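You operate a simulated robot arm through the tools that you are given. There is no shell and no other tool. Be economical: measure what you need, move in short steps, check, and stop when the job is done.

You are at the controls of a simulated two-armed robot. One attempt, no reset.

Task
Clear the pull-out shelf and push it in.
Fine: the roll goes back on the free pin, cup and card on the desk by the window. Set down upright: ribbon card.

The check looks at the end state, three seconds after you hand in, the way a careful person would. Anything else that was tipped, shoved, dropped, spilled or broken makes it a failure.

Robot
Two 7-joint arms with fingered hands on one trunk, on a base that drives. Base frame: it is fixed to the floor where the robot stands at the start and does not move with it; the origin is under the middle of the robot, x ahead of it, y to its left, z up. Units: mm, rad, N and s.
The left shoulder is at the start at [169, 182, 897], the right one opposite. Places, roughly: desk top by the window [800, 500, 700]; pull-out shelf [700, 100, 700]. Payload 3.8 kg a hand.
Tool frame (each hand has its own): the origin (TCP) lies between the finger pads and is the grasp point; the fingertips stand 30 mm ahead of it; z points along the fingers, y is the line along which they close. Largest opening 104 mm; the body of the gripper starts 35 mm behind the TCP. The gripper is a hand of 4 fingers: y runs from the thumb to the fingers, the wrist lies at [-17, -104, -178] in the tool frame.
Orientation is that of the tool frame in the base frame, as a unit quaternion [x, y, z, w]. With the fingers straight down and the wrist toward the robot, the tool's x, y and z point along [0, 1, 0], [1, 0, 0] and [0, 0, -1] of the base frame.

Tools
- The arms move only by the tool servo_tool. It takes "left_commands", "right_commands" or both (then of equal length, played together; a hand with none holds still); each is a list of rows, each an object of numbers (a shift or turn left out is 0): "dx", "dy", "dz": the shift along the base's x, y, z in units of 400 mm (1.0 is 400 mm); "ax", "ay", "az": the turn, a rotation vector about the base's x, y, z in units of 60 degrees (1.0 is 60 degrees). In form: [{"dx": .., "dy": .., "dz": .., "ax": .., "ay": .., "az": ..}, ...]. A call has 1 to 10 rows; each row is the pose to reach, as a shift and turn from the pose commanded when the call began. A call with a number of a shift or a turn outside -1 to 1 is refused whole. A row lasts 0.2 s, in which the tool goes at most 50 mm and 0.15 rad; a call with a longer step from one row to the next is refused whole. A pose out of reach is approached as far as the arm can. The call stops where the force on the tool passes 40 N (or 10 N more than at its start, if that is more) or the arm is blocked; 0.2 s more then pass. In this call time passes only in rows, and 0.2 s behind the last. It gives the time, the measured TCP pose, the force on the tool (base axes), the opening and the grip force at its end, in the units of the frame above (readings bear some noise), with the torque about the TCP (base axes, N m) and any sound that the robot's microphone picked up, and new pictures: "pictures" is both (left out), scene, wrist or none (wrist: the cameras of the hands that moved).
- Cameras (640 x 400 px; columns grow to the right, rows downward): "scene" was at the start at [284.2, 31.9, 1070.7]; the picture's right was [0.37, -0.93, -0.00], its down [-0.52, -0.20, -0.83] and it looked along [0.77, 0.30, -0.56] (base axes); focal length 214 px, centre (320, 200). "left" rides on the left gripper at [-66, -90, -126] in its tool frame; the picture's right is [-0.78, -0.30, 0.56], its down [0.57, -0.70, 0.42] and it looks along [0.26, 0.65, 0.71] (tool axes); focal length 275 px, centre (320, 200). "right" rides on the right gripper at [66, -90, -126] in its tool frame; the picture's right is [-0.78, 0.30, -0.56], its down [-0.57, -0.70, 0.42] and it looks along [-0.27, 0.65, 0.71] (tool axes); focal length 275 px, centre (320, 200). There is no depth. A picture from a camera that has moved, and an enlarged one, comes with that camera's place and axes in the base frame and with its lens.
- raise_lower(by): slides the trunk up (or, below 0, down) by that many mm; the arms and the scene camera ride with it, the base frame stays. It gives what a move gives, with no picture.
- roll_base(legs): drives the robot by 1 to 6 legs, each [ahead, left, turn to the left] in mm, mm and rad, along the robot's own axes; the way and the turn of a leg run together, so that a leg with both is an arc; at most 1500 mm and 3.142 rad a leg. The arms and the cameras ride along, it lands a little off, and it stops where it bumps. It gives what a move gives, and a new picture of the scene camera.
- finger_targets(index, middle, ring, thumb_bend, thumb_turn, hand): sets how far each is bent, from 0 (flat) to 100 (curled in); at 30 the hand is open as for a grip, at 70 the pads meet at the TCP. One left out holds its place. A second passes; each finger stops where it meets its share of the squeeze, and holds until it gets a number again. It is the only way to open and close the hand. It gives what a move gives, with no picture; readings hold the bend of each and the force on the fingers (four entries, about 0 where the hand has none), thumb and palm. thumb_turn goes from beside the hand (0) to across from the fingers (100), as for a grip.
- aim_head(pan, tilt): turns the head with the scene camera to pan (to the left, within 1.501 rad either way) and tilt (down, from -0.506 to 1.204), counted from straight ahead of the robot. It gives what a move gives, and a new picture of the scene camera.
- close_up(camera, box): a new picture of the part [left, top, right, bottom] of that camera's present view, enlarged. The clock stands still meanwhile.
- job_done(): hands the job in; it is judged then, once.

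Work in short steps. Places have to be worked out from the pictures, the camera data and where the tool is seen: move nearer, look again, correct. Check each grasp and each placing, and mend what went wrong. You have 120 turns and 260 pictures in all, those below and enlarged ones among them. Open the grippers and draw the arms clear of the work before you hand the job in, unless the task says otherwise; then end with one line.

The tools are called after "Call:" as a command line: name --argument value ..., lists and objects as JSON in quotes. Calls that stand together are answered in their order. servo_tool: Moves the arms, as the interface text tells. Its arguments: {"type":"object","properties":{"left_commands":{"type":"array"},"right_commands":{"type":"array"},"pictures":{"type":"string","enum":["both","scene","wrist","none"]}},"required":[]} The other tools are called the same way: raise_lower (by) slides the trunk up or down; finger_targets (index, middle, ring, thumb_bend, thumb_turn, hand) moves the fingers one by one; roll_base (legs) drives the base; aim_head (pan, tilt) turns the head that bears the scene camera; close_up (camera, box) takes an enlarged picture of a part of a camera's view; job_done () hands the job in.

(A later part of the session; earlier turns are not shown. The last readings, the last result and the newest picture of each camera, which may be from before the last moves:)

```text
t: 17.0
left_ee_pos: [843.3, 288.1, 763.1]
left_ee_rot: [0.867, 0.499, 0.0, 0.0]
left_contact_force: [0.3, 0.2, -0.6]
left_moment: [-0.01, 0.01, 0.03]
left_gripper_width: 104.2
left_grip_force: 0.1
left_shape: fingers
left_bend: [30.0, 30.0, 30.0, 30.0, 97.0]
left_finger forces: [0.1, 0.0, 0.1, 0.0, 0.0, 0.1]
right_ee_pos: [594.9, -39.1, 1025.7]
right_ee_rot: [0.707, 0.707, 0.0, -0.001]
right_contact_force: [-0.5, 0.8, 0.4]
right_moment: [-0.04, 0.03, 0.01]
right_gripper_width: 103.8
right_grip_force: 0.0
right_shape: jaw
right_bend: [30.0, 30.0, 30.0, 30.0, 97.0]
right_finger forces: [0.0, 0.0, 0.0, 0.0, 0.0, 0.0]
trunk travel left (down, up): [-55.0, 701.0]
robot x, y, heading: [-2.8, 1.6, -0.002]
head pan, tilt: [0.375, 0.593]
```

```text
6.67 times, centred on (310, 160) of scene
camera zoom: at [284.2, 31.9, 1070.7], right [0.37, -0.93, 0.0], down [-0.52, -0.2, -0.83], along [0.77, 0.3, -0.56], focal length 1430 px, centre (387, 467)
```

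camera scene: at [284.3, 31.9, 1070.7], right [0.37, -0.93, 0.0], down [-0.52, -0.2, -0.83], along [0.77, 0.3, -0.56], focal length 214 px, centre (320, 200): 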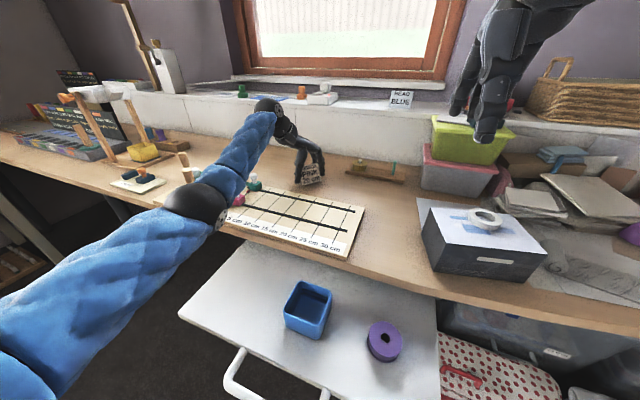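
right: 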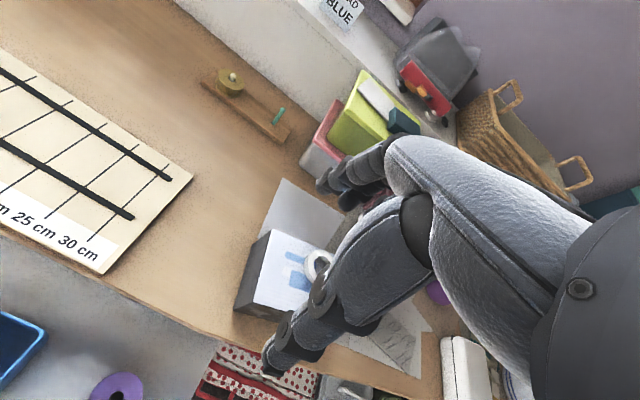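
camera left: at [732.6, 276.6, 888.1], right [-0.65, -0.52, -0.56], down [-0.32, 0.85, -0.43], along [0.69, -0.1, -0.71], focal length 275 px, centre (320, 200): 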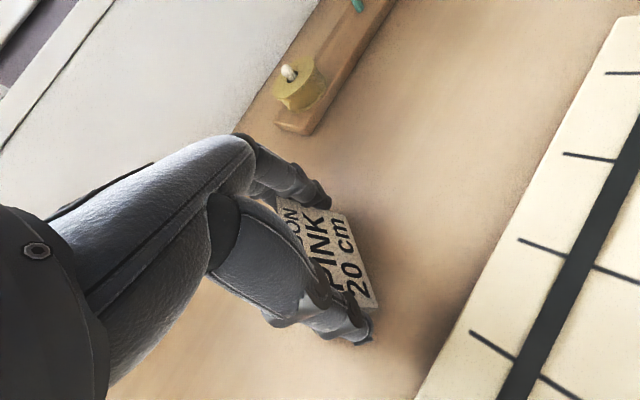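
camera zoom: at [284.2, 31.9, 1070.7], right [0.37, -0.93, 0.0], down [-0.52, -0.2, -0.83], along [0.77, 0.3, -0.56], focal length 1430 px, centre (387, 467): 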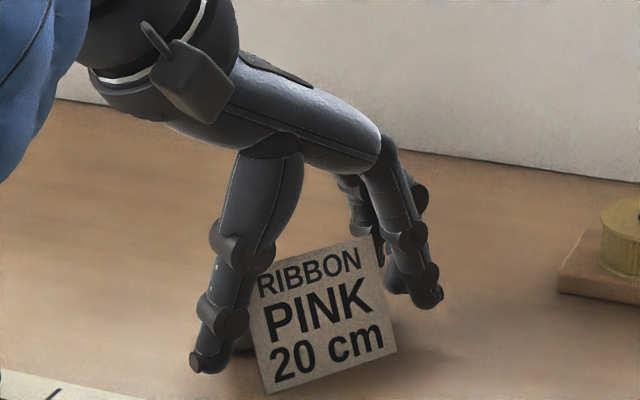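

The card stands upright free of the fingers. I lift straight up, then bring the left hand back above the cup with default yaw, while parking the right hand further out.

Call:
servo_tool --left_commands '[{"dz": 0.05}, {"dz": 0.12}, {"dz": 0.22}, {"dz": 0.32}, {"dz": 0.42}, {"dz": 0.5}]' --right_commands '[{"dx": -0.08, "dy": -0.08}, {"dx": -0.16, "dy": -0.16}, {"dx": -0.24, "dy": -0.24}, {"dx": -0.32, "dy": -0.32}, {"dx": -0.4, "dy": -0.4}, {"dx": -0.45, "dy": -0.45}]' --pictures "scene"

Call:
servo_tool --left_commands '[{"dx": -0.1, "dy": -0.043, "az": 0.055}, {"dx": -0.2, "dy": -0.086, "az": 0.11}, {"dx": -0.3, "dy": -0.13, "az": 0.165}, {"dx": -0.4, "dy": -0.172, "az": 0.22}, {"dx": -0.5, "dy": -0.215, "az": 0.275}, {"dx": -0.6, "dy": -0.258, "az": 0.33}, {"dx": -0.7, "dy": -0.3, "az": 0.385}, {"dx": -0.8, "dy": -0.343, "az": 0.44}, {"dx": -0.91, "dy": -0.387, "az": 0.5}]' --pictures "both"

```text
t: 18.4
left_ee_pos: [817.8, 285.8, 953.2]
left_ee_rot: [0.867, 0.499, 0.0, 0.001]
left_contact_force: [0.7, -0.1, -1.5]
left_moment: [-0.01, -0.01, 0.02]
left_gripper_width: 104.7
left_grip_force: 0.0
left_shape: fingers
left_bend: [30.0, 30.0, 30.0, 30.0, 97.0]
left_finger forces: [0.0, 0.0, 0.1, 0.0, 0.0, 0.0]
left hand out of reach, approached as far as the arm can: row 4, 5, 6
right_ee_pos: [416.0, -222.0, 1026.0]
right_ee_rot: [0.707, 0.707, 0.001, 0.001]
right_contact_force: [0.6, 0.0, -0.7]
right_moment: [-0.02, 0.01, 0.03]
right_gripper_width: 103.7
right_grip_force: 0.0
right_shape: jaw
right_bend: [30.0, 30.0, 30.0, 30.0, 97.0]
right_finger forces: [0.0, 0.0, 0.0, 0.1, 0.0, 0.0]
trunk travel left (down, up): [-55.0, 701.0]
robot x, y, heading: [0.9, 1.5, 0.001]
head pan, tilt: [0.375, 0.593]
camera scene: at [284.1, 31.9, 1070.8], right [0.37, -0.93, 0.0], down [-0.52, -0.2, -0.83], along [0.77, 0.3, -0.56], focal length 214 px, centre (320, 200)
```

scene: 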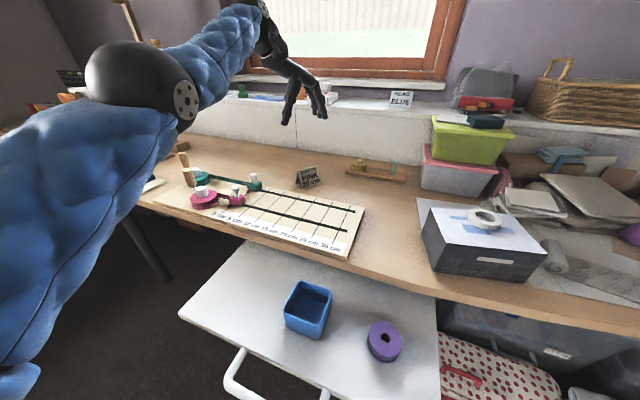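

```text
t: 20.4
left_ee_pos: [643.8, -6.2, 1155.8]
left_ee_rot: [0.706, 0.708, 0.001, -0.001]
left_contact_force: [-1.1, -0.6, 0.1]
left_moment: [0.01, -0.01, -0.02]
left_gripper_width: 104.5
left_grip_force: 0.1
left_shape: fingers
left_bend: [30.0, 30.0, 30.0, 30.0, 97.0]
left_finger forces: [0.0, 0.0, 0.0, 0.0, 0.0, 0.0]
left hand out of reach, approached as far as the arm can: row 1, 2, 3, 4, 5, 6, 7, 8, 9
right_ee_pos: [416.7, -220.7, 1027.2]
right_ee_rot: [0.707, 0.707, 0.0, 0.0]
right_contact_force: [-0.2, 0.5, 0.5]
right_moment: [-0.01, 0.0, -0.02]
right_gripper_width: 103.7
right_grip_force: 0.0
right_shape: jaw
right_bend: [30.0, 30.0, 30.0, 30.0, 97.0]
right_finger forces: [0.1, 0.0, 0.0, 0.0, 0.0, 0.0]
trunk travel left (down, up): [-55.0, 701.0]
robot x, y, heading: [3.9, -1.0, 0.002]
head pan, tilt: [0.375, 0.593]
camera scene: at [283.8, 31.3, 1070.9], right [0.37, -0.93, 0.0], down [-0.52, -0.2, -0.83], along [0.77, 0.3, -0.56], focal length 214 px, centre (320, 200)
camera left: at [554.8, -71.5, 1280.0], right [-0.3, -0.78, -0.56], down [-0.7, 0.57, -0.42], along [0.65, 0.27, -0.71], focal length 275 px, centre (320, 200)
```

scene: 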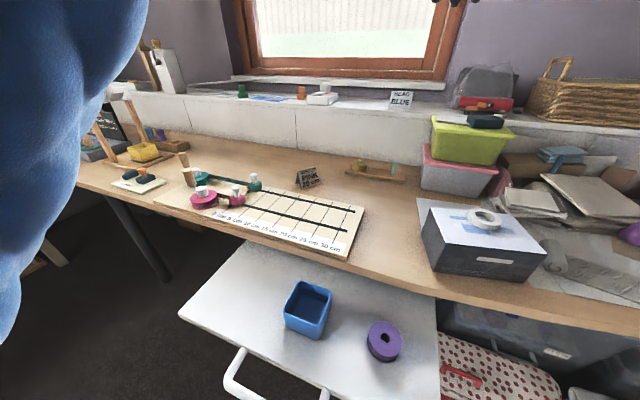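
left: 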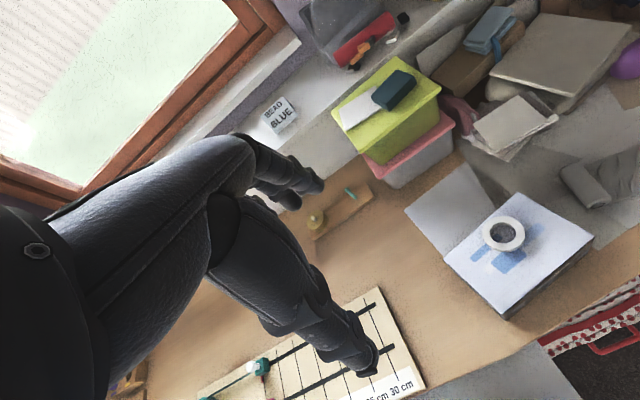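

The left hand drifted along its reach limit to (644,-6,1156) but touched nothing; the card still stands. I now move it to above the cup.

Call:
servo_tool --left_commands '[{"dx": -0.05, "dy": 0.06, "dz": -0.06}, {"dx": -0.1, "dy": 0.12, "dz": -0.12}, {"dx": -0.16, "dy": 0.18, "dz": -0.2}, {"dx": -0.22, "dy": 0.23, "dz": -0.28}, {"dx": -0.28, "dy": 0.28, "dz": -0.36}, {"dx": -0.34, "dy": 0.32, "dz": -0.45}, {"dx": -0.39, "dy": 0.345, "dz": -0.54}, {"dx": -0.41, "dy": 0.348, "dz": -0.64}]' --pictures "both"

```text
t: 22.2
left_ee_pos: [699.5, 45.4, 1128.6]
left_ee_rot: [0.708, 0.707, -0.001, -0.002]
left_contact_force: [0.4, 0.4, -0.2]
left_moment: [0.0, -0.01, -0.01]
left_gripper_width: 104.4
left_grip_force: 0.0
left_shape: fingers
left_bend: [30.0, 30.0, 30.0, 30.0, 97.0]
left_finger forces: [0.1, 0.1, 0.0, 0.0, 0.0, 0.1]
left hand out of reach, approached as far as the arm can: row 1, 2, 3, 4, 5, 6, 7, 8
right_ee_pos: [415.4, -220.3, 1025.4]
right_ee_rot: [0.707, 0.708, -0.001, -0.001]
right_contact_force: [0.1, 0.1, -0.4]
right_moment: [0.04, 0.02, 0.0]
right_gripper_width: 103.8
right_grip_force: 0.0
right_shape: jaw
right_bend: [30.0, 30.0, 30.0, 30.0, 97.0]
right_finger forces: [0.0, 0.0, 0.0, 0.1, 0.0, 0.0]
trunk travel left (down, up): [-55.0, 701.0]
robot x, y, heading: [-1.5, 1.6, 0.001]
head pan, tilt: [0.375, 0.593]
camera scene: at [284.3, 31.7, 1070.6], right [0.37, -0.93, 0.0], down [-0.52, -0.2, -0.83], along [0.77, 0.3, -0.56], focal length 214 px, centre (320, 200)
camera left: at [609.6, -19.2, 1254.4], right [-0.3, -0.77, -0.56], down [-0.7, 0.57, -0.42], along [0.65, 0.26, -0.72], focal length 275 px, centre (320, 200)
```

scene: 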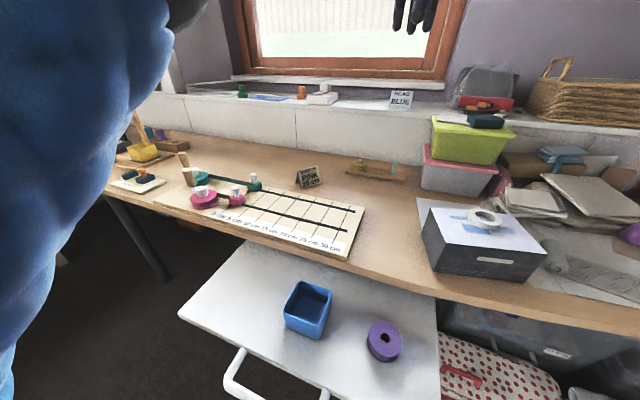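
left: 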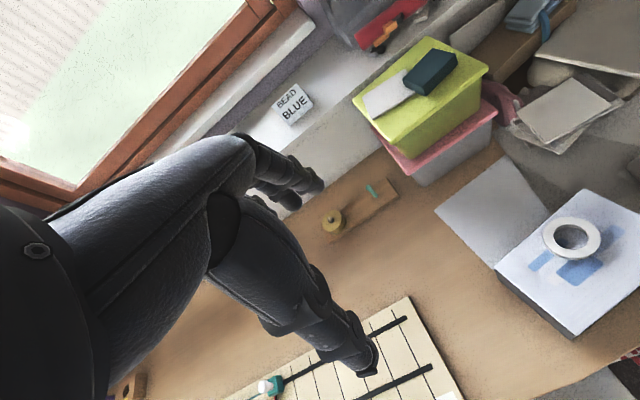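

The arm is stuck fully stretched. Earlier, lowering freed it, so I try a short tangential move: down and slightly ahead, toward y≈130.

Call:
servo_tool --left_commands '[{"dx": 0.04, "dy": 0.04, "dz": -0.09}, {"dx": 0.06, "dy": 0.08, "dz": -0.18}, {"dx": 0.06, "dy": 0.12, "dz": -0.27}, {"dx": 0.06, "dy": 0.16, "dz": -0.36}]' --pictures "scene"

```text
t: 23.2
left_ee_pos: [785.2, 86.6, 1036.2]
left_ee_rot: [0.708, 0.707, 0.0, -0.001]
left_contact_force: [-0.1, 0.3, 0.6]
left_moment: [0.03, 0.01, 0.01]
left_gripper_width: 104.8
left_grip_force: 0.0
left_shape: fingers
left_bend: [30.0, 30.0, 30.0, 30.0, 97.0]
left_finger forces: [0.1, 0.0, 0.0, 0.0, 0.0, 0.1]
left hand out of reach, approached as far as the arm can: row 1, 2, 3, 4
right_ee_pos: [416.5, -220.6, 1027.4]
right_ee_rot: [0.707, 0.707, 0.0, 0.0]
right_contact_force: [-0.9, -0.3, -0.1]
right_moment: [0.01, 0.02, -0.01]
right_gripper_width: 103.6
right_grip_force: 0.1
right_shape: jaw
right_bend: [30.0, 30.0, 30.0, 30.0, 97.0]
right_finger forces: [0.1, 0.0, 0.1, 0.1, 0.1, 0.0]
trunk travel left (down, up): [-55.0, 701.0]
robot x, y, heading: [2.8, -0.5, -0.004]
head pan, tilt: [0.375, 0.593]
camera scene: at [283.8, 31.6, 1070.9], right [0.37, -0.93, 0.0], down [-0.52, -0.2, -0.83], along [0.77, 0.3, -0.56], focal length 214 px, centre (320, 200)
```

scene: 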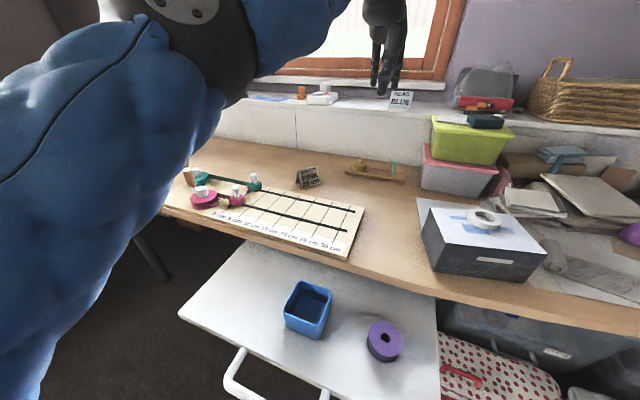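

It slides along the stretch sphere. I try going down and inward toward (700,200,930).

Call:
servo_tool --left_commands '[{"dx": -0.02, "dy": 0.06, "dz": -0.09}, {"dx": -0.06, "dy": 0.12, "dz": -0.17}, {"dx": -0.12, "dy": 0.18, "dz": -0.22}, {"dx": -0.2, "dy": 0.24, "dz": -0.26}]' --pictures "scene"

```text
t: 24.2
left_ee_pos: [824.3, 151.6, 990.4]
left_ee_rot: [0.708, 0.707, -0.001, 0.0]
left_contact_force: [-0.3, 0.7, 0.1]
left_moment: [-0.01, 0.02, 0.0]
left_gripper_width: 104.8
left_grip_force: 0.1
left_shape: fingers
left_bend: [30.0, 30.0, 30.0, 30.0, 97.0]
left_finger forces: [0.1, 0.1, 0.1, 0.1, 0.1, 0.1]
left hand out of reach, approached as far as the arm can: row 1, 2, 3, 4
right_ee_pos: [417.7, -220.3, 1025.5]
right_ee_rot: [0.708, 0.706, -0.001, 0.0]
right_contact_force: [0.1, 0.0, -0.5]
right_moment: [0.02, 0.02, -0.01]
right_gripper_width: 103.9
right_grip_force: 0.2
right_shape: jaw
right_bend: [30.0, 30.0, 30.0, 30.0, 97.0]
right_finger forces: [0.0, 0.0, 0.1, 0.0, 0.0, 0.0]
trunk travel left (down, up): [-55.0, 701.0]
robot x, y, heading: [-1.3, -0.8, 0.002]
head pan, tilt: [0.375, 0.593]
camera scene: at [284.3, 31.6, 1070.7], right [0.37, -0.93, 0.0], down [-0.52, -0.2, -0.83], along [0.77, 0.3, -0.56], focal length 214 px, centre (320, 200)
```

scene: 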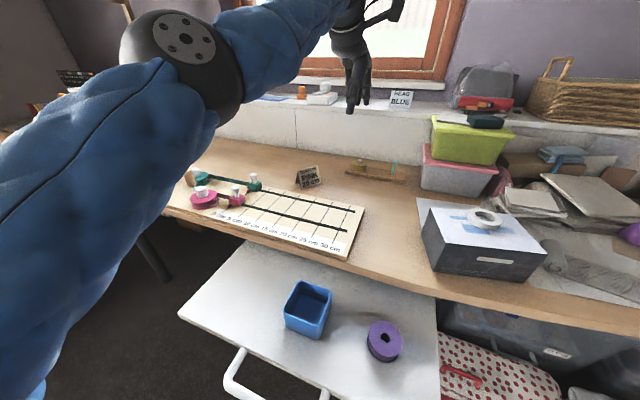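

Still stretched. I try straight down at constant x,y (clear desk below, z stays ≥ 840), which takes the wrist well inside the reach sphere.

Call:
servo_tool --left_commands '[{"dz": -0.12}, {"dz": -0.24}, {"dz": -0.36}]' --pictures "scene"

```text
t: 25.0
left_ee_pos: [874.0, 144.6, 856.9]
left_ee_rot: [0.708, 0.707, -0.001, -0.001]
left_contact_force: [-0.3, 0.3, 0.2]
left_moment: [0.02, 0.0, -0.03]
left_gripper_width: 105.0
left_grip_force: 0.0
left_shape: fingers
left_bend: [30.0, 30.0, 30.0, 30.0, 97.0]
left_finger forces: [0.0, 0.0, 0.1, 0.1, 0.0, 0.0]
left hand out of reach, approached as far as the arm can: row 1, 2, 3
right_ee_pos: [417.1, -219.9, 1025.9]
right_ee_rot: [0.707, 0.707, 0.0, 0.0]
right_contact_force: [0.6, -0.1, 0.0]
right_moment: [0.02, 0.02, 0.02]
right_gripper_width: 103.7
right_grip_force: 0.0
right_shape: jaw
right_bend: [30.0, 30.0, 30.0, 30.0, 97.0]
right_finger forces: [0.0, 0.0, 0.0, 0.0, 0.0, 0.0]
trunk travel left (down, up): [-55.0, 701.0]
robot x, y, heading: [-0.8, 1.2, -0.003]
head pan, tilt: [0.375, 0.593]
camera scene: at [284.8, 31.8, 1070.4], right [0.37, -0.93, 0.0], down [-0.52, -0.2, -0.83], along [0.77, 0.3, -0.56], focal length 214 px, centre (320, 200)
```

scene: 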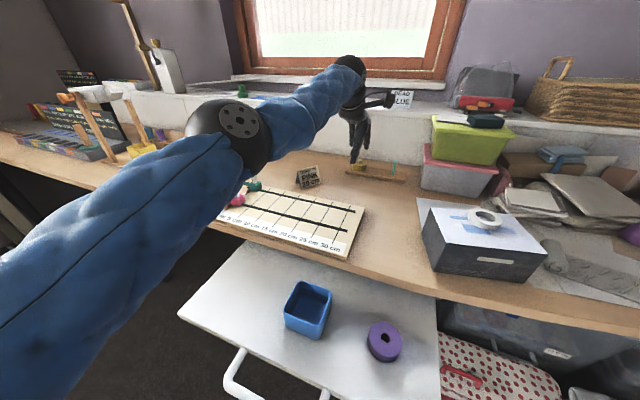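

Elbow axis seen in the picture suggests flexing corresponds to up-left/down-right motion, which I have not tried. I try up-left with an inward component.

Call:
servo_tool --left_commands '[{"dx": -0.04, "dy": 0.05, "dz": 0.09}, {"dx": -0.08, "dy": 0.1, "dz": 0.18}]' --pictures "none"

```text
t: 25.6
left_ee_pos: [852.8, 185.2, 935.2]
left_ee_rot: [0.708, 0.707, -0.001, -0.001]
left_contact_force: [-0.7, 0.5, 0.7]
left_moment: [0.01, 0.01, -0.03]
left_gripper_width: 104.6
left_grip_force: 0.1
left_shape: fingers
left_bend: [30.0, 30.0, 30.0, 30.0, 97.0]
left_finger forces: [0.1, 0.1, 0.0, 0.0, 0.0, 0.1]
left hand out of reach, approached as far as the arm can: row 1, 2
right_ee_pos: [415.8, -220.5, 1026.2]
right_ee_rot: [0.707, 0.707, 0.0, 0.0]
right_contact_force: [-0.4, 0.5, 0.1]
right_moment: [0.01, 0.03, 0.01]
right_gripper_width: 103.9
right_grip_force: 0.1
right_shape: jaw
right_bend: [30.0, 30.0, 30.0, 30.0, 97.0]
right_finger forces: [0.0, 0.0, 0.0, 0.0, 0.0, 0.1]
trunk travel left (down, up): [-55.0, 701.0]
robot x, y, heading: [2.3, -0.5, -0.001]
head pan, tilt: [0.375, 0.593]
```

Not that way. Now the opposite: down-right with an inward part (still above z≈860).

Call:
servo_tool --left_commands '[{"dx": -0.03, "dy": -0.05, "dz": -0.08}, {"dx": -0.07, "dy": -0.1, "dz": -0.16}]' --pictures "none"

```text
t: 26.2
left_ee_pos: [864.7, 136.0, 880.7]
left_ee_rot: [0.707, 0.707, 0.0, -0.001]
left_contact_force: [0.0, 0.1, -0.1]
left_moment: [0.01, -0.01, -0.02]
left_gripper_width: 104.8
left_grip_force: 0.1
left_shape: fingers
left_bend: [30.0, 30.0, 30.0, 30.0, 97.0]
left_finger forces: [0.0, 0.0, 0.0, 0.0, 0.0, 0.0]
left hand out of reach, approached as far as the arm can: row 1, 2
right_ee_pos: [416.3, -220.2, 1026.2]
right_ee_rot: [0.708, 0.707, -0.001, -0.001]
right_contact_force: [-1.3, 0.4, 0.0]
right_moment: [-0.03, 0.01, 0.0]
right_gripper_width: 103.6
right_grip_force: 0.0
right_shape: jaw
right_bend: [30.0, 30.0, 30.0, 30.0, 97.0]
right_finger forces: [0.0, 0.1, 0.0, 0.1, 0.1, 0.1]
trunk travel left (down, up): [-55.0, 701.0]
robot x, y, heading: [3.4, 0.9, -0.001]
head pan, tilt: [0.375, 0.593]
```

Perhaps a wrist joint limit rather than the elbow is blocking. I retrace with the earlier working orientation: yaw back by -57° while moving toward (700,300,900).

Call:
servo_tool --left_commands '[{"dx": -0.02, "dy": 0.05, "dz": 0.02, "az": -0.13}, {"dx": -0.06, "dy": 0.11, "dz": 0.04, "az": -0.26}, {"dx": -0.12, "dy": 0.17, "dz": 0.05, "az": -0.39}, {"dx": -0.18, "dy": 0.23, "dz": 0.05, "az": -0.52}, {"dx": -0.24, "dy": 0.29, "dz": 0.05, "az": -0.65}, {"dx": -0.32, "dy": 0.35, "dz": 0.05, "az": -0.78}, {"dx": -0.41, "dy": 0.41, "dz": 0.05, "az": -0.91}]' --pictures "scene"

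```text
t: 27.8
left_ee_pos: [775.0, 324.1, 927.9]
left_ee_rot: [0.954, 0.301, -0.002, 0.001]
left_contact_force: [-0.2, 0.8, 0.3]
left_moment: [0.0, 0.03, -0.02]
left_gripper_width: 104.7
left_grip_force: 0.1
left_shape: fingers
left_bend: [30.0, 30.0, 30.0, 30.0, 97.0]
left_finger forces: [0.1, 0.0, 0.0, 0.0, 0.0, 0.0]
left hand out of reach, approached as far as the arm can: row 1, 2, 3, 4, 5, 6, 7
right_ee_pos: [416.8, -220.3, 1025.8]
right_ee_rot: [0.707, 0.708, 0.0, 0.001]
right_contact_force: [0.2, -0.7, -0.4]
right_moment: [0.0, -0.01, -0.01]
right_gripper_width: 103.8
right_grip_force: 0.0
right_shape: jaw
right_bend: [30.0, 30.0, 30.0, 30.0, 97.0]
right_finger forces: [0.0, 0.1, 0.0, 0.1, 0.0, 0.0]
trunk travel left (down, up): [-55.0, 701.0]
robot x, y, heading: [0.1, -0.3, 0.003]
head pan, tilt: [0.375, 0.593]
camera scene: at [284.0, 32.0, 1070.8], right [0.37, -0.93, 0.0], down [-0.52, -0.2, -0.83], along [0.77, 0.3, -0.56], focal length 214 px, centre (320, 200)
```

scene: 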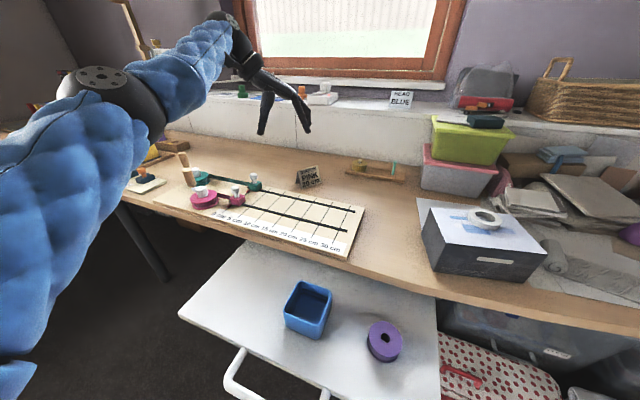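

This is close to the pose from which lowering worked earlier; I repeat that exact release move but only down to ~z 850.

Call:
servo_tool --left_commands '[{"dx": -0.03, "dy": 0.05, "dz": -0.1}, {"dx": -0.03, "dy": 0.05, "dz": -0.19}]' --pictures "none"

Call:
servo_tool --left_commands '[{"dx": -0.1, "dz": 0.0}, {"dx": -0.2, "dz": 0.02}]' --pictures "none"

```text
t: 28.4
left_ee_pos: [788.7, 351.6, 856.9]
left_ee_rot: [0.953, 0.302, -0.001, 0.0]
left_contact_force: [-0.2, 0.4, 0.2]
left_moment: [-0.05, -0.02, 0.01]
left_gripper_width: 104.7
left_grip_force: 0.1
left_shape: fingers
left_bend: [30.0, 30.0, 30.0, 30.0, 97.0]
left_finger forces: [0.0, 0.0, 0.0, 0.0, 0.0, 0.0]
left hand out of reach, approached as far as the arm can: row 1, 2
right_ee_pos: [415.7, -220.7, 1025.1]
right_ee_rot: [0.707, 0.708, -0.001, 0.0]
right_contact_force: [0.5, -0.1, 0.2]
right_moment: [-0.05, 0.02, -0.01]
right_gripper_width: 103.7
right_grip_force: 0.1
right_shape: jaw
right_bend: [30.0, 30.0, 30.0, 30.0, 97.0]
right_finger forces: [0.2, 0.0, 0.0, 0.1, 0.1, 0.0]
trunk travel left (down, up): [-55.0, 701.0]
robot x, y, heading: [0.9, -5.3, -0.001]
head pan, tilt: [0.375, 0.593]
```

```text
t: 29.0
left_ee_pos: [770.5, 378.7, 883.8]
left_ee_rot: [0.953, 0.302, -0.001, 0.001]
left_contact_force: [-1.0, 0.7, 0.4]
left_moment: [0.01, -0.02, -0.01]
left_gripper_width: 104.7
left_grip_force: 0.1
left_shape: fingers
left_bend: [30.0, 30.0, 30.0, 30.0, 97.0]
left_finger forces: [0.0, 0.0, 0.1, 0.0, 0.0, 0.1]
left hand out of reach, approached as far as the arm can: row 1, 2
right_ee_pos: [414.8, -220.0, 1027.4]
right_ee_rot: [0.707, 0.707, -0.001, 0.0]
right_contact_force: [-0.1, -0.2, 0.0]
right_moment: [0.0, -0.03, 0.01]
right_gripper_width: 103.8
right_grip_force: 0.0
right_shape: jaw
right_bend: [30.0, 30.0, 30.0, 30.0, 97.0]
right_finger forces: [0.1, 0.0, 0.0, 0.0, 0.0, 0.1]
trunk travel left (down, up): [-55.0, 701.0]
robot x, y, heading: [1.6, -0.6, 0.0]
head pan, tilt: [0.375, 0.593]
```

The arm behaves like an exactly straight elbow (projection onto the reach sphere). I try one deep inward call with swings up and right, to break the singular posture, staying high above the desk.

Call:
servo_tool --left_commands '[{"dx": -0.103, "dy": -0.053, "dz": -0.02}, {"dx": -0.206, "dy": -0.106, "dz": -0.04}, {"dx": -0.309, "dy": -0.159, "dz": -0.06}, {"dx": -0.412, "dy": -0.212, "dz": -0.08}, {"dx": -0.515, "dy": -0.265, "dz": -0.1}, {"dx": -0.542, "dy": -0.279, "dz": -0.0}, {"dx": -0.569, "dy": -0.292, "dz": 0.1}, {"dx": -0.52, "dy": -0.39, "dz": 0.1}, {"dx": -0.52, "dy": -0.28, "dz": 0.1}, {"dx": -0.52, "dy": -0.17, "dz": 0.1}]' --pictures "scene"

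```text
t: 31.2
left_ee_pos: [723.8, 365.1, 1006.2]
left_ee_rot: [0.953, 0.301, -0.002, 0.0]
left_contact_force: [0.9, 0.8, -1.1]
left_moment: [-0.04, 0.03, 0.0]
left_gripper_width: 104.5
left_grip_force: 0.0
left_shape: fingers
left_bend: [30.0, 30.0, 30.0, 30.0, 97.0]
left_finger forces: [0.0, 0.0, 0.0, 0.1, 0.0, 0.1]
left hand out of reach, approached as far as the arm can: row 1, 2, 3, 4, 5, 6, 7, 8, 9, 10
right_ee_pos: [417.5, -220.5, 1025.8]
right_ee_rot: [0.708, 0.706, -0.001, -0.001]
right_contact_force: [1.0, 0.3, -0.5]
right_moment: [-0.01, 0.02, 0.02]
right_gripper_width: 103.6
right_grip_force: 0.0
right_shape: jaw
right_bend: [30.0, 30.0, 30.0, 30.0, 97.0]
right_finger forces: [0.0, 0.0, 0.0, 0.0, 0.0, 0.0]
trunk travel left (down, up): [-55.0, 701.0]
robot x, y, heading: [-0.7, -2.9, -0.0]
head pan, tilt: [0.375, 0.593]
camera scene: at [285.3, 32.2, 1070.2], right [0.37, -0.93, 0.0], down [-0.52, -0.2, -0.83], along [0.77, 0.3, -0.56], focal length 214 px, centre (320, 200)
```

scene: 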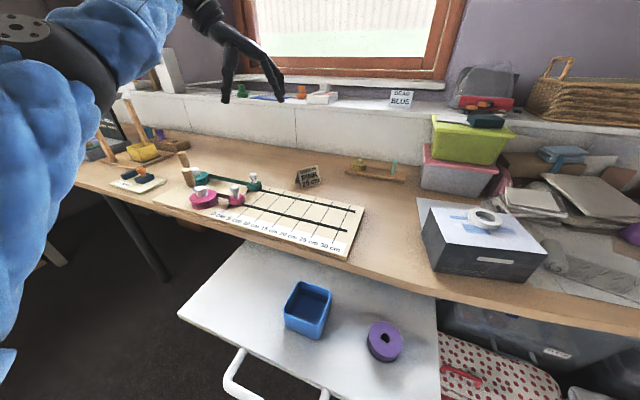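

Still straight. I try breaking it through hand pitch: tilt the fingers forward in place, with inward motion in the later rows.

Call:
servo_tool --left_commands '[{"ay": -0.14}, {"ay": -0.28}, {"ay": -0.42}, {"ay": -0.56}, {"ay": -0.7}, {"dx": -0.1, "ay": -0.84}, {"dx": -0.2, "ay": -0.98}, {"dx": -0.3, "ay": -0.98}, {"dx": -0.4, "ay": -0.98}]' --pictures "scene"

```text
t: 33.2
left_ee_pos: [751.6, 521.4, 1138.4]
left_ee_rot: [0.831, 0.264, 0.467, 0.15]
left_contact_force: [0.2, 0.5, 0.4]
left_moment: [0.03, -0.01, -0.02]
left_gripper_width: 104.8
left_grip_force: 0.1
left_shape: fingers
left_bend: [30.0, 30.0, 30.0, 30.0, 97.0]
left_finger forces: [0.0, 0.0, 0.0, 0.0, 0.0, 0.0]
left hand out of reach, approached as far as the arm can: row 1, 2, 3, 4, 5, 6, 7, 8, 9
right_ee_pos: [415.8, -219.5, 1027.4]
right_ee_rot: [0.707, 0.707, 0.0, 0.0]
right_contact_force: [-0.2, 0.8, -0.1]
right_moment: [-0.02, -0.02, -0.01]
right_gripper_width: 103.6
right_grip_force: 0.2
right_shape: jaw
right_bend: [30.0, 30.0, 30.0, 30.0, 97.0]
right_finger forces: [0.0, 0.0, 0.1, 0.0, 0.0, 0.0]
trunk travel left (down, up): [-55.0, 701.0]
robot x, y, heading: [3.2, -2.8, 0.0]
head pan, tilt: [0.375, 0.593]
camera scene: at [283.4, 32.2, 1071.1], right [0.37, -0.93, 0.0], down [-0.52, -0.2, -0.83], along [0.77, 0.3, -0.56], focal length 214 px, centre (320, 200)
```

scene: 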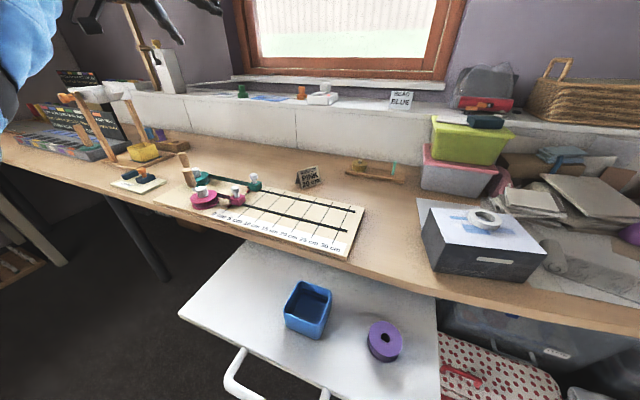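

The left arm is now high and out of the way; I'll use the right hand for the rest. First I shift the base 120 mm left so the right arm covers shelf, desk and pin comfortably.

Call:
roll_base --legs '[[0, 120, 0]]'

```text
t: 34.5
left_ee_pos: [753.3, 644.5, 1137.8]
left_ee_rot: [0.831, 0.264, 0.466, 0.149]
left_contact_force: [-0.4, 1.0, 0.3]
left_moment: [-0.01, -0.02, -0.02]
left_gripper_width: 104.7
left_grip_force: 0.0
left_shape: fingers
left_bend: [30.0, 30.0, 30.0, 30.0, 97.0]
left_finger forces: [0.0, 0.0, 0.0, 0.1, 0.0, 0.0]
right_ee_pos: [416.6, -96.2, 1026.4]
right_ee_rot: [0.707, 0.707, -0.001, 0.0]
right_contact_force: [0.6, 0.3, 0.4]
right_moment: [-0.02, 0.02, 0.0]
right_gripper_width: 103.9
right_grip_force: 0.1
right_shape: jaw
right_bend: [30.0, 30.0, 30.0, 30.0, 97.0]
right_finger forces: [0.1, 0.0, 0.1, 0.0, 0.1, 0.0]
trunk travel left (down, up): [-55.0, 701.0]
robot x, y, heading: [-1.3, 123.3, -0.002]
head pan, tilt: [0.375, 0.593]
camera scene: at [284.2, 155.4, 1070.7], right [0.37, -0.93, 0.0], down [-0.52, -0.21, -0.83], along [0.77, 0.3, -0.56], focal length 214 px, centre (320, 200)
```

scene: 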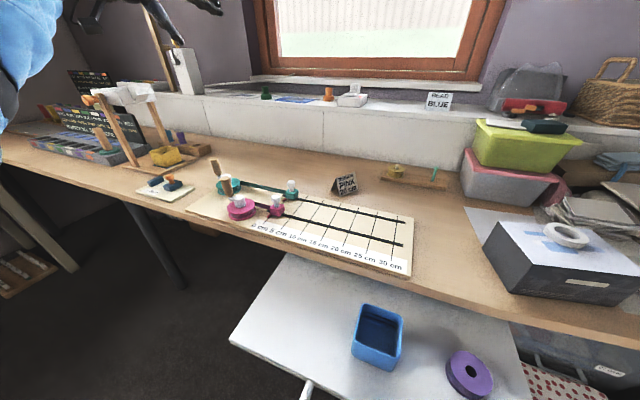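

Shift done. I aim the head at the shelf and bring the right hand above the cup.

Call:
aim_head --pan 0.0 --tilt 0.85

Call:
servo_tool --right_commands '[{"dx": 0.02, "dy": 0.1, "dz": -0.02}, {"dx": 0.05, "dy": 0.2, "dz": -0.06}, {"dx": 0.08, "dy": 0.3, "dz": -0.1}, {"dx": 0.11, "dy": 0.4, "dz": -0.14}, {"dx": 0.14, "dy": 0.5, "dz": -0.2}, {"dx": 0.155, "dy": 0.572, "dz": -0.28}, {"dx": 0.155, "dy": 0.572, "dz": -0.39}, {"dx": 0.155, "dy": 0.572, "dz": -0.48}]' --pictures "both"

```text
t: 35.3
left_ee_pos: [752.0, 643.8, 1138.3]
left_ee_rot: [0.832, 0.262, 0.466, 0.149]
left_contact_force: [-0.4, 0.1, 0.2]
left_moment: [0.05, -0.02, -0.02]
left_gripper_width: 104.5
left_grip_force: 0.1
left_shape: fingers
left_bend: [30.0, 30.0, 30.0, 30.0, 97.0]
left_finger forces: [0.0, 0.1, 0.0, 0.1, 0.0, 0.1]
right_ee_pos: [415.9, -97.3, 1027.3]
right_ee_rot: [0.707, 0.707, 0.0, 0.0]
right_contact_force: [0.5, -0.1, 0.1]
right_moment: [0.01, 0.02, 0.0]
right_gripper_width: 104.0
right_grip_force: 0.2
right_shape: jaw
right_bend: [30.0, 30.0, 30.0, 30.0, 97.0]
right_finger forces: [0.1, 0.1, 0.1, 0.0, 0.1, 0.0]
trunk travel left (down, up): [-55.0, 701.0]
robot x, y, heading: [-1.6, 126.6, 0.005]
head pan, tilt: [0.0, 0.85]
camera scene: at [280.0, 122.3, 1049.3], right [0.0, -1.0, 0.0], down [-0.75, 0.0, -0.66], along [0.66, 0.0, -0.75], focal length 214 px, centre (320, 200)
```

scene: 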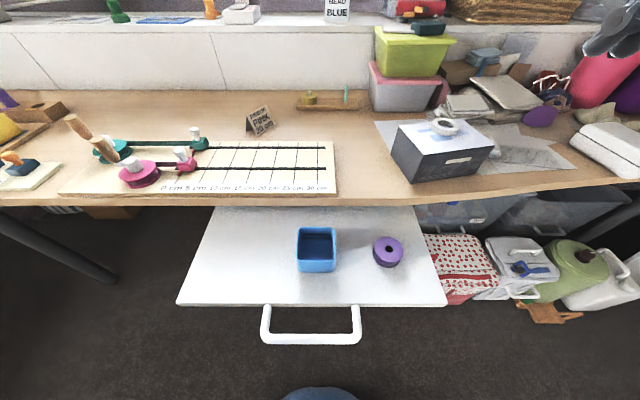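

```text
t: 37.1
left_ee_pos: [751.8, 643.6, 1138.0]
left_ee_rot: [0.831, 0.263, 0.466, 0.149]
left_contact_force: [-0.9, 0.4, 0.0]
left_moment: [0.02, -0.01, -0.01]
left_gripper_width: 104.9
left_grip_force: 0.0
left_shape: fingers
left_bend: [30.0, 30.0, 30.0, 30.0, 97.0]
left_finger forces: [0.1, 0.0, 0.0, 0.0, 0.0, 0.0]
right_ee_pos: [478.2, 131.7, 834.1]
right_ee_rot: [0.707, 0.707, 0.0, 0.0]
right_contact_force: [-0.6, -0.9, 0.6]
right_moment: [0.0, 0.0, -0.02]
right_gripper_width: 103.8
right_grip_force: 0.1
right_shape: jaw
right_bend: [30.0, 30.0, 30.0, 30.0, 97.0]
right_finger forces: [0.0, 0.0, 0.0, 0.0, 0.0, 0.1]
trunk travel left (down, up): [-55.0, 701.0]
robot x, y, heading: [0.2, 120.7, -0.001]
head pan, tilt: [0.0, 0.85]
camera scene: at [280.2, 122.2, 1049.1], right [0.0, -1.0, 0.0], down [-0.75, 0.0, -0.66], along [0.66, 0.0, -0.75], focal length 214 px, centre (320, 200)
camera right: at [388.9, 198.6, 959.0], right [0.3, -0.78, 0.56], down [-0.7, -0.57, -0.42], along [0.65, -0.26, -0.71], focal length 275 px, centre (320, 200)
```

scene: 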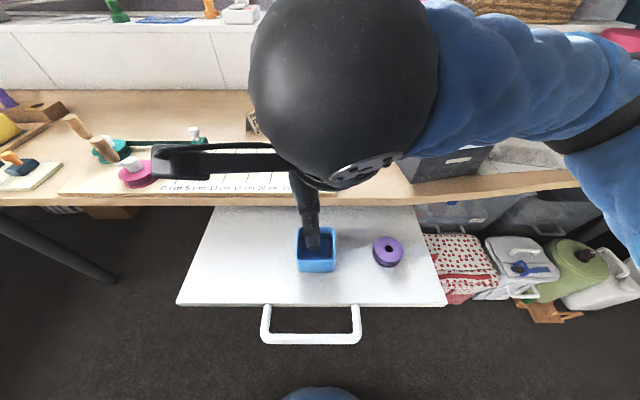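
right: 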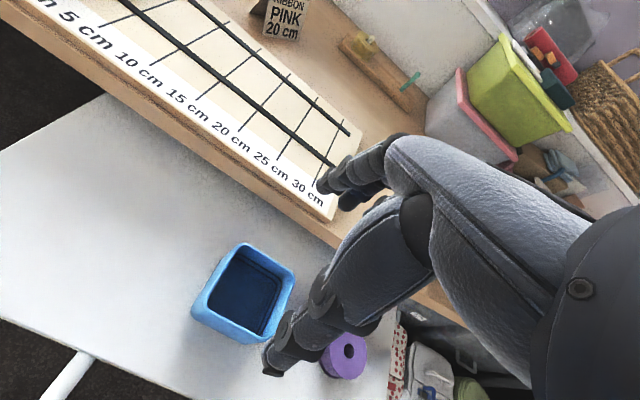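

The cup is visible in both views. I enlarge to pin down its rim.

Call:
close_up --camera "right" --box '[180, 225, 310, 355]'

Call:
close_up --camera "scene" --box '[270, 210, 360, 290]'

```text
3.08 times, centred on (245, 290) of right
camera zoom: at [388.9, 198.6, 959.0], right [0.3, -0.78, 0.56], down [-0.7, -0.57, -0.42], along [0.65, -0.26, -0.71], focal length 847 px, centre (551, -77)
```

zoom: 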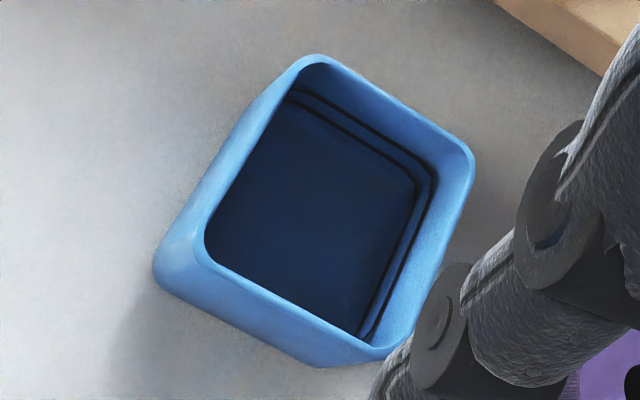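

```text
5.00 times, centred on (315, 250) of scene
camera zoom: at [280.2, 122.2, 1049.1], right [0.0, -1.0, 0.0], down [-0.75, 0.0, -0.66], along [0.66, 0.0, -0.75], focal length 1072 px, centre (345, -50)
```

zoom: 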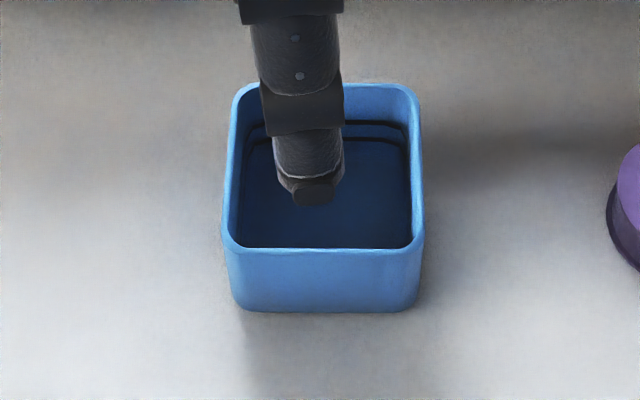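

Cup rim centre ≈(485,130), rim z≈696, about 70×66 mm. I centre the hand and go to z≈740 to check clearances, including to the desk edge (x≈585).

Call:
servo_tool --right_commands '[{"dx": 0.02, "dy": -0.004, "dz": -0.08}, {"dx": 0.025, "dy": -0.004, "dz": -0.16}, {"dx": 0.025, "dy": -0.004, "dz": -0.235}]' --pictures "both"

Call:
close_up --camera "scene" --box '[250, 170, 390, 290]'

```text
t: 37.9
left_ee_pos: [753.0, 643.2, 1137.7]
left_ee_rot: [0.831, 0.263, 0.466, 0.149]
left_contact_force: [0.1, -0.2, -0.3]
left_moment: [0.0, -0.01, 0.0]
left_gripper_width: 104.7
left_grip_force: 0.2
left_shape: fingers
left_bend: [30.0, 30.0, 30.0, 30.0, 97.0]
left_finger forces: [0.0, 0.0, 0.0, 0.1, 0.0, 0.0]
right_ee_pos: [488.7, 129.3, 740.2]
right_ee_rot: [0.707, 0.707, 0.0, -0.001]
right_contact_force: [0.2, -0.7, -0.2]
right_moment: [-0.01, 0.0, -0.01]
right_gripper_width: 103.8
right_grip_force: 0.1
right_shape: jaw
right_bend: [30.0, 30.0, 30.0, 30.0, 97.0]
right_finger forces: [0.0, 0.1, 0.0, 0.1, 0.0, 0.1]
trunk travel left (down, up): [-55.0, 701.0]
robot x, y, heading: [-0.6, 122.4, -0.002]
head pan, tilt: [0.0, 0.85]
camera scene: at [280.1, 122.3, 1049.2], right [0.0, -1.0, 0.0], down [-0.75, 0.0, -0.66], along [0.66, 0.0, -0.75], focal length 214 px, centre (320, 200)
camera right: at [399.0, 196.5, 865.5], right [0.3, -0.78, 0.56], down [-0.7, -0.57, -0.42], along [0.65, -0.27, -0.71], focal length 275 px, centre (320, 200)
```

scene: 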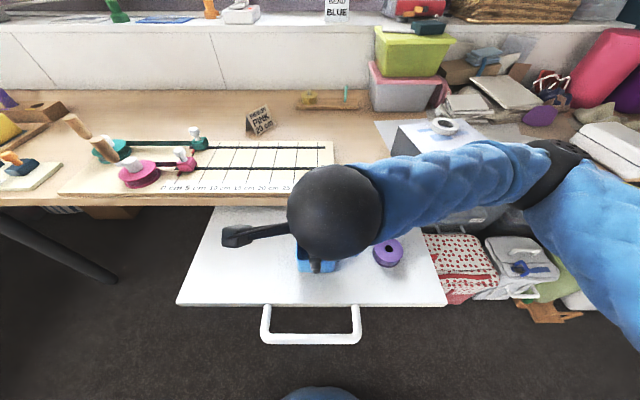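
right: 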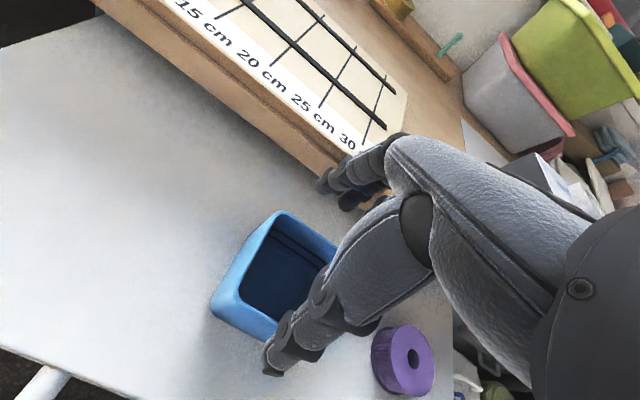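

```text
3.33 times, centred on (320, 230) of scene
camera zoom: at [280.1, 122.3, 1049.2], right [0.0, -1.0, 0.0], down [-0.75, 0.0, -0.66], along [0.66, 0.0, -0.75], focal length 715 px, centre (320, 100)
```

zoom: 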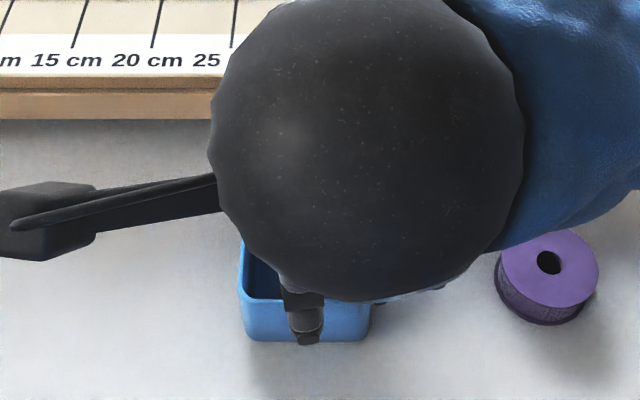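

Clearances look good: thumb at x≈425–432, fingers ≈540–555, desk edge 585. I descend to z≈690.

Call:
servo_tool --right_commands '[{"dz": -0.06}, {"dz": -0.123}]' --pictures "wrist"

Call:
finger_targets --hand "right" --index 46 --middle 46 --ring 46 --thumb_bend 46

Call:
close_up --camera "right" --box '[180, 140, 440, 400]'

```text
t: 38.5
left_ee_pos: [752.5, 644.3, 1137.9]
left_ee_rot: [0.832, 0.263, 0.466, 0.149]
left_contact_force: [-0.5, 0.9, 0.4]
left_moment: [0.01, 0.0, -0.01]
left_gripper_width: 104.6
left_grip_force: 0.1
left_shape: fingers
left_bend: [30.0, 30.0, 30.0, 30.0, 97.0]
left_finger forces: [0.0, 0.0, 0.0, 0.0, 0.0, 0.1]
right_ee_pos: [487.5, 129.9, 690.1]
right_ee_rot: [0.707, 0.707, 0.001, 0.0]
right_contact_force: [-0.4, 0.0, 0.6]
right_moment: [0.01, 0.05, -0.01]
right_gripper_width: 103.9
right_grip_force: 0.0
right_shape: jaw
right_bend: [30.0, 30.0, 30.0, 30.0, 97.0]
right_finger forces: [0.5, 0.1, 0.1, 0.0, 0.8, 0.0]
trunk travel left (down, up): [-55.0, 701.0]
robot x, y, heading: [-2.1, 122.0, -0.003]
head pan, tilt: [0.0, 0.85]
camera right: at [398.8, 196.4, 816.6], right [0.3, -0.78, 0.56], down [-0.7, -0.57, -0.42], along [0.65, -0.27, -0.71], focal length 275 px, centre (320, 200)
```

right: 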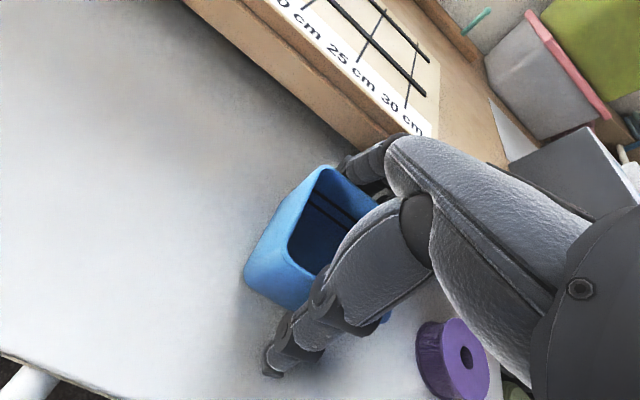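

```text
t: 39.5
left_ee_pos: [751.1, 643.5, 1140.1]
left_ee_rot: [0.831, 0.263, 0.466, 0.149]
left_contact_force: [0.0, -0.3, -0.3]
left_moment: [0.0, 0.0, 0.0]
left_gripper_width: 104.9
left_grip_force: 0.2
left_shape: fingers
left_bend: [30.0, 30.0, 30.0, 30.0, 97.0]
left_finger forces: [0.0, 0.0, 0.0, 0.0, 0.0, 0.0]
right_ee_pos: [487.8, 128.4, 693.0]
right_ee_rot: [0.707, 0.708, 0.002, 0.0]
right_contact_force: [4.5, -0.7, 22.0]
right_moment: [-0.26, -1.29, 0.06]
right_gripper_width: 85.3
right_grip_force: 27.1
right_shape: fingers
right_bend: [36.0, 38.0, 45.0, 42.0, 97.0]
right_finger forces: [15.1, 22.2, 0.5, 0.0, 16.3, 0.0]
trunk travel left (down, up): [-55.0, 701.0]
robot x, y, heading: [-1.2, 122.1, -0.002]
head pan, tilt: [0.0, 0.85]
```

```text
1.54 times, centred on (310, 270) of right
camera zoom: at [398.3, 196.5, 818.5], right [0.29, -0.78, 0.56], down [-0.7, -0.57, -0.43], along [0.65, -0.26, -0.71], focal length 424 px, centre (335, 92)
```

zoom: 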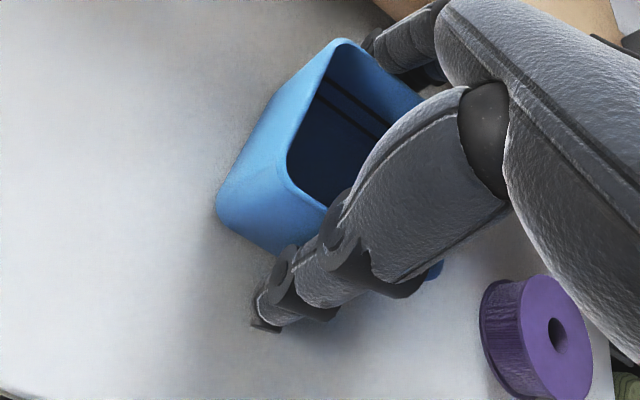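

Squeeze built up too early with 22 N upward push: the hand is too low on the cup. I reopen and check the cup.

Call:
finger_targets --hand "right" --index 30 --middle 30 --ring 30 --thumb_bend 30

Call:
servo_tool --right_commands '[{"dz": 0.04}]' --pictures "both"

Call:
close_up --camera "scene" --box '[260, 210, 390, 300]'

```text
t: 40.5
left_ee_pos: [752.5, 644.2, 1137.9]
left_ee_rot: [0.831, 0.264, 0.466, 0.149]
left_contact_force: [0.3, -0.4, -0.3]
left_moment: [-0.02, -0.01, 0.02]
left_gripper_width: 104.6
left_grip_force: 0.0
left_shape: fingers
left_bend: [30.0, 30.0, 30.0, 30.0, 97.0]
left_finger forces: [0.0, 0.0, 0.0, 0.1, 0.0, 0.0]
right_ee_pos: [489.0, 128.6, 691.4]
right_ee_rot: [0.707, 0.707, -0.001, 0.0]
right_contact_force: [-0.9, -1.0, 3.8]
right_moment: [-0.06, -0.16, -0.03]
right_gripper_width: 105.3
right_grip_force: 1.9
right_shape: fingers
right_bend: [30.0, 30.0, 30.0, 30.0, 97.0]
right_finger forces: [0.5, 3.3, 0.0, 0.1, 0.7, 0.0]
trunk travel left (down, up): [-55.0, 701.0]
robot x, y, heading: [1.3, 121.3, 0.002]
head pan, tilt: [0.0, 0.85]
```

```text
t: 40.9
left_ee_pos: [750.6, 644.0, 1137.0]
left_ee_rot: [0.831, 0.263, 0.466, 0.15]
left_contact_force: [0.8, -0.3, -1.3]
left_moment: [0.02, -0.01, 0.03]
left_gripper_width: 104.6
left_grip_force: 0.1
left_shape: fingers
left_bend: [30.0, 30.0, 30.0, 30.0, 97.0]
left_finger forces: [0.0, 0.1, 0.1, 0.0, 0.0, 0.1]
right_ee_pos: [488.6, 128.3, 707.0]
right_ee_rot: [0.707, 0.707, -0.001, 0.0]
right_contact_force: [0.0, 0.8, -0.1]
right_moment: [-0.01, -0.01, -0.02]
right_gripper_width: 104.8
right_grip_force: 0.0
right_shape: fingers
right_bend: [30.0, 30.0, 30.0, 30.0, 97.0]
right_finger forces: [0.0, 0.0, 0.0, 0.1, 0.0, 0.0]
trunk travel left (down, up): [-55.0, 701.0]
robot x, y, heading: [-1.6, 122.2, -0.0]
head pan, tilt: [0.0, 0.85]
camera scene: at [279.8, 122.2, 1049.3], right [0.0, -1.0, 0.0], down [-0.75, 0.0, -0.66], along [0.66, 0.0, -0.75], focal length 214 px, centre (320, 200)
camera right: at [398.9, 196.7, 832.2], right [0.3, -0.78, 0.56], down [-0.7, -0.57, -0.42], along [0.65, -0.27, -0.71], focal length 275 px, centre (320, 200)
```

scene: 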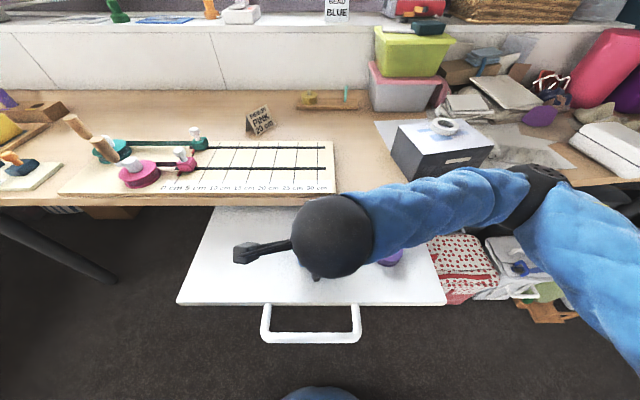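
right: 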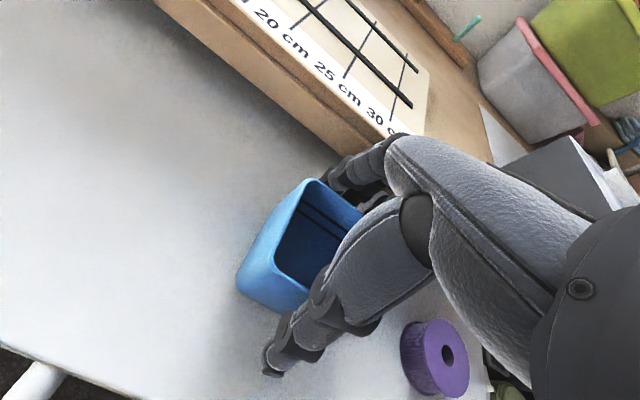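

```text
4.44 times, centred on (325, 255) of scene
camera zoom: at [279.8, 122.2, 1049.3], right [0.0, -1.0, 0.0], down [-0.75, 0.0, -0.66], along [0.66, 0.0, -0.75], focal length 953 px, centre (298, -44)
```

zoom: 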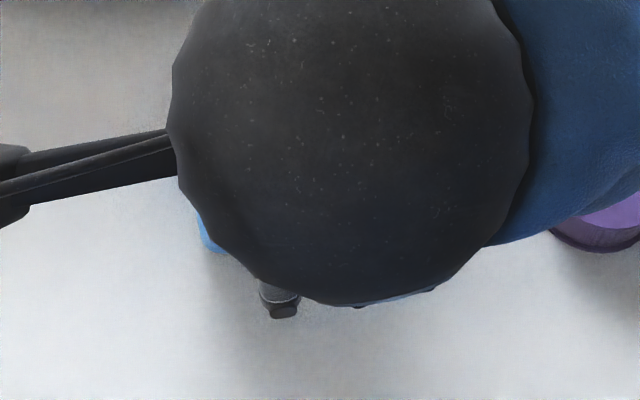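

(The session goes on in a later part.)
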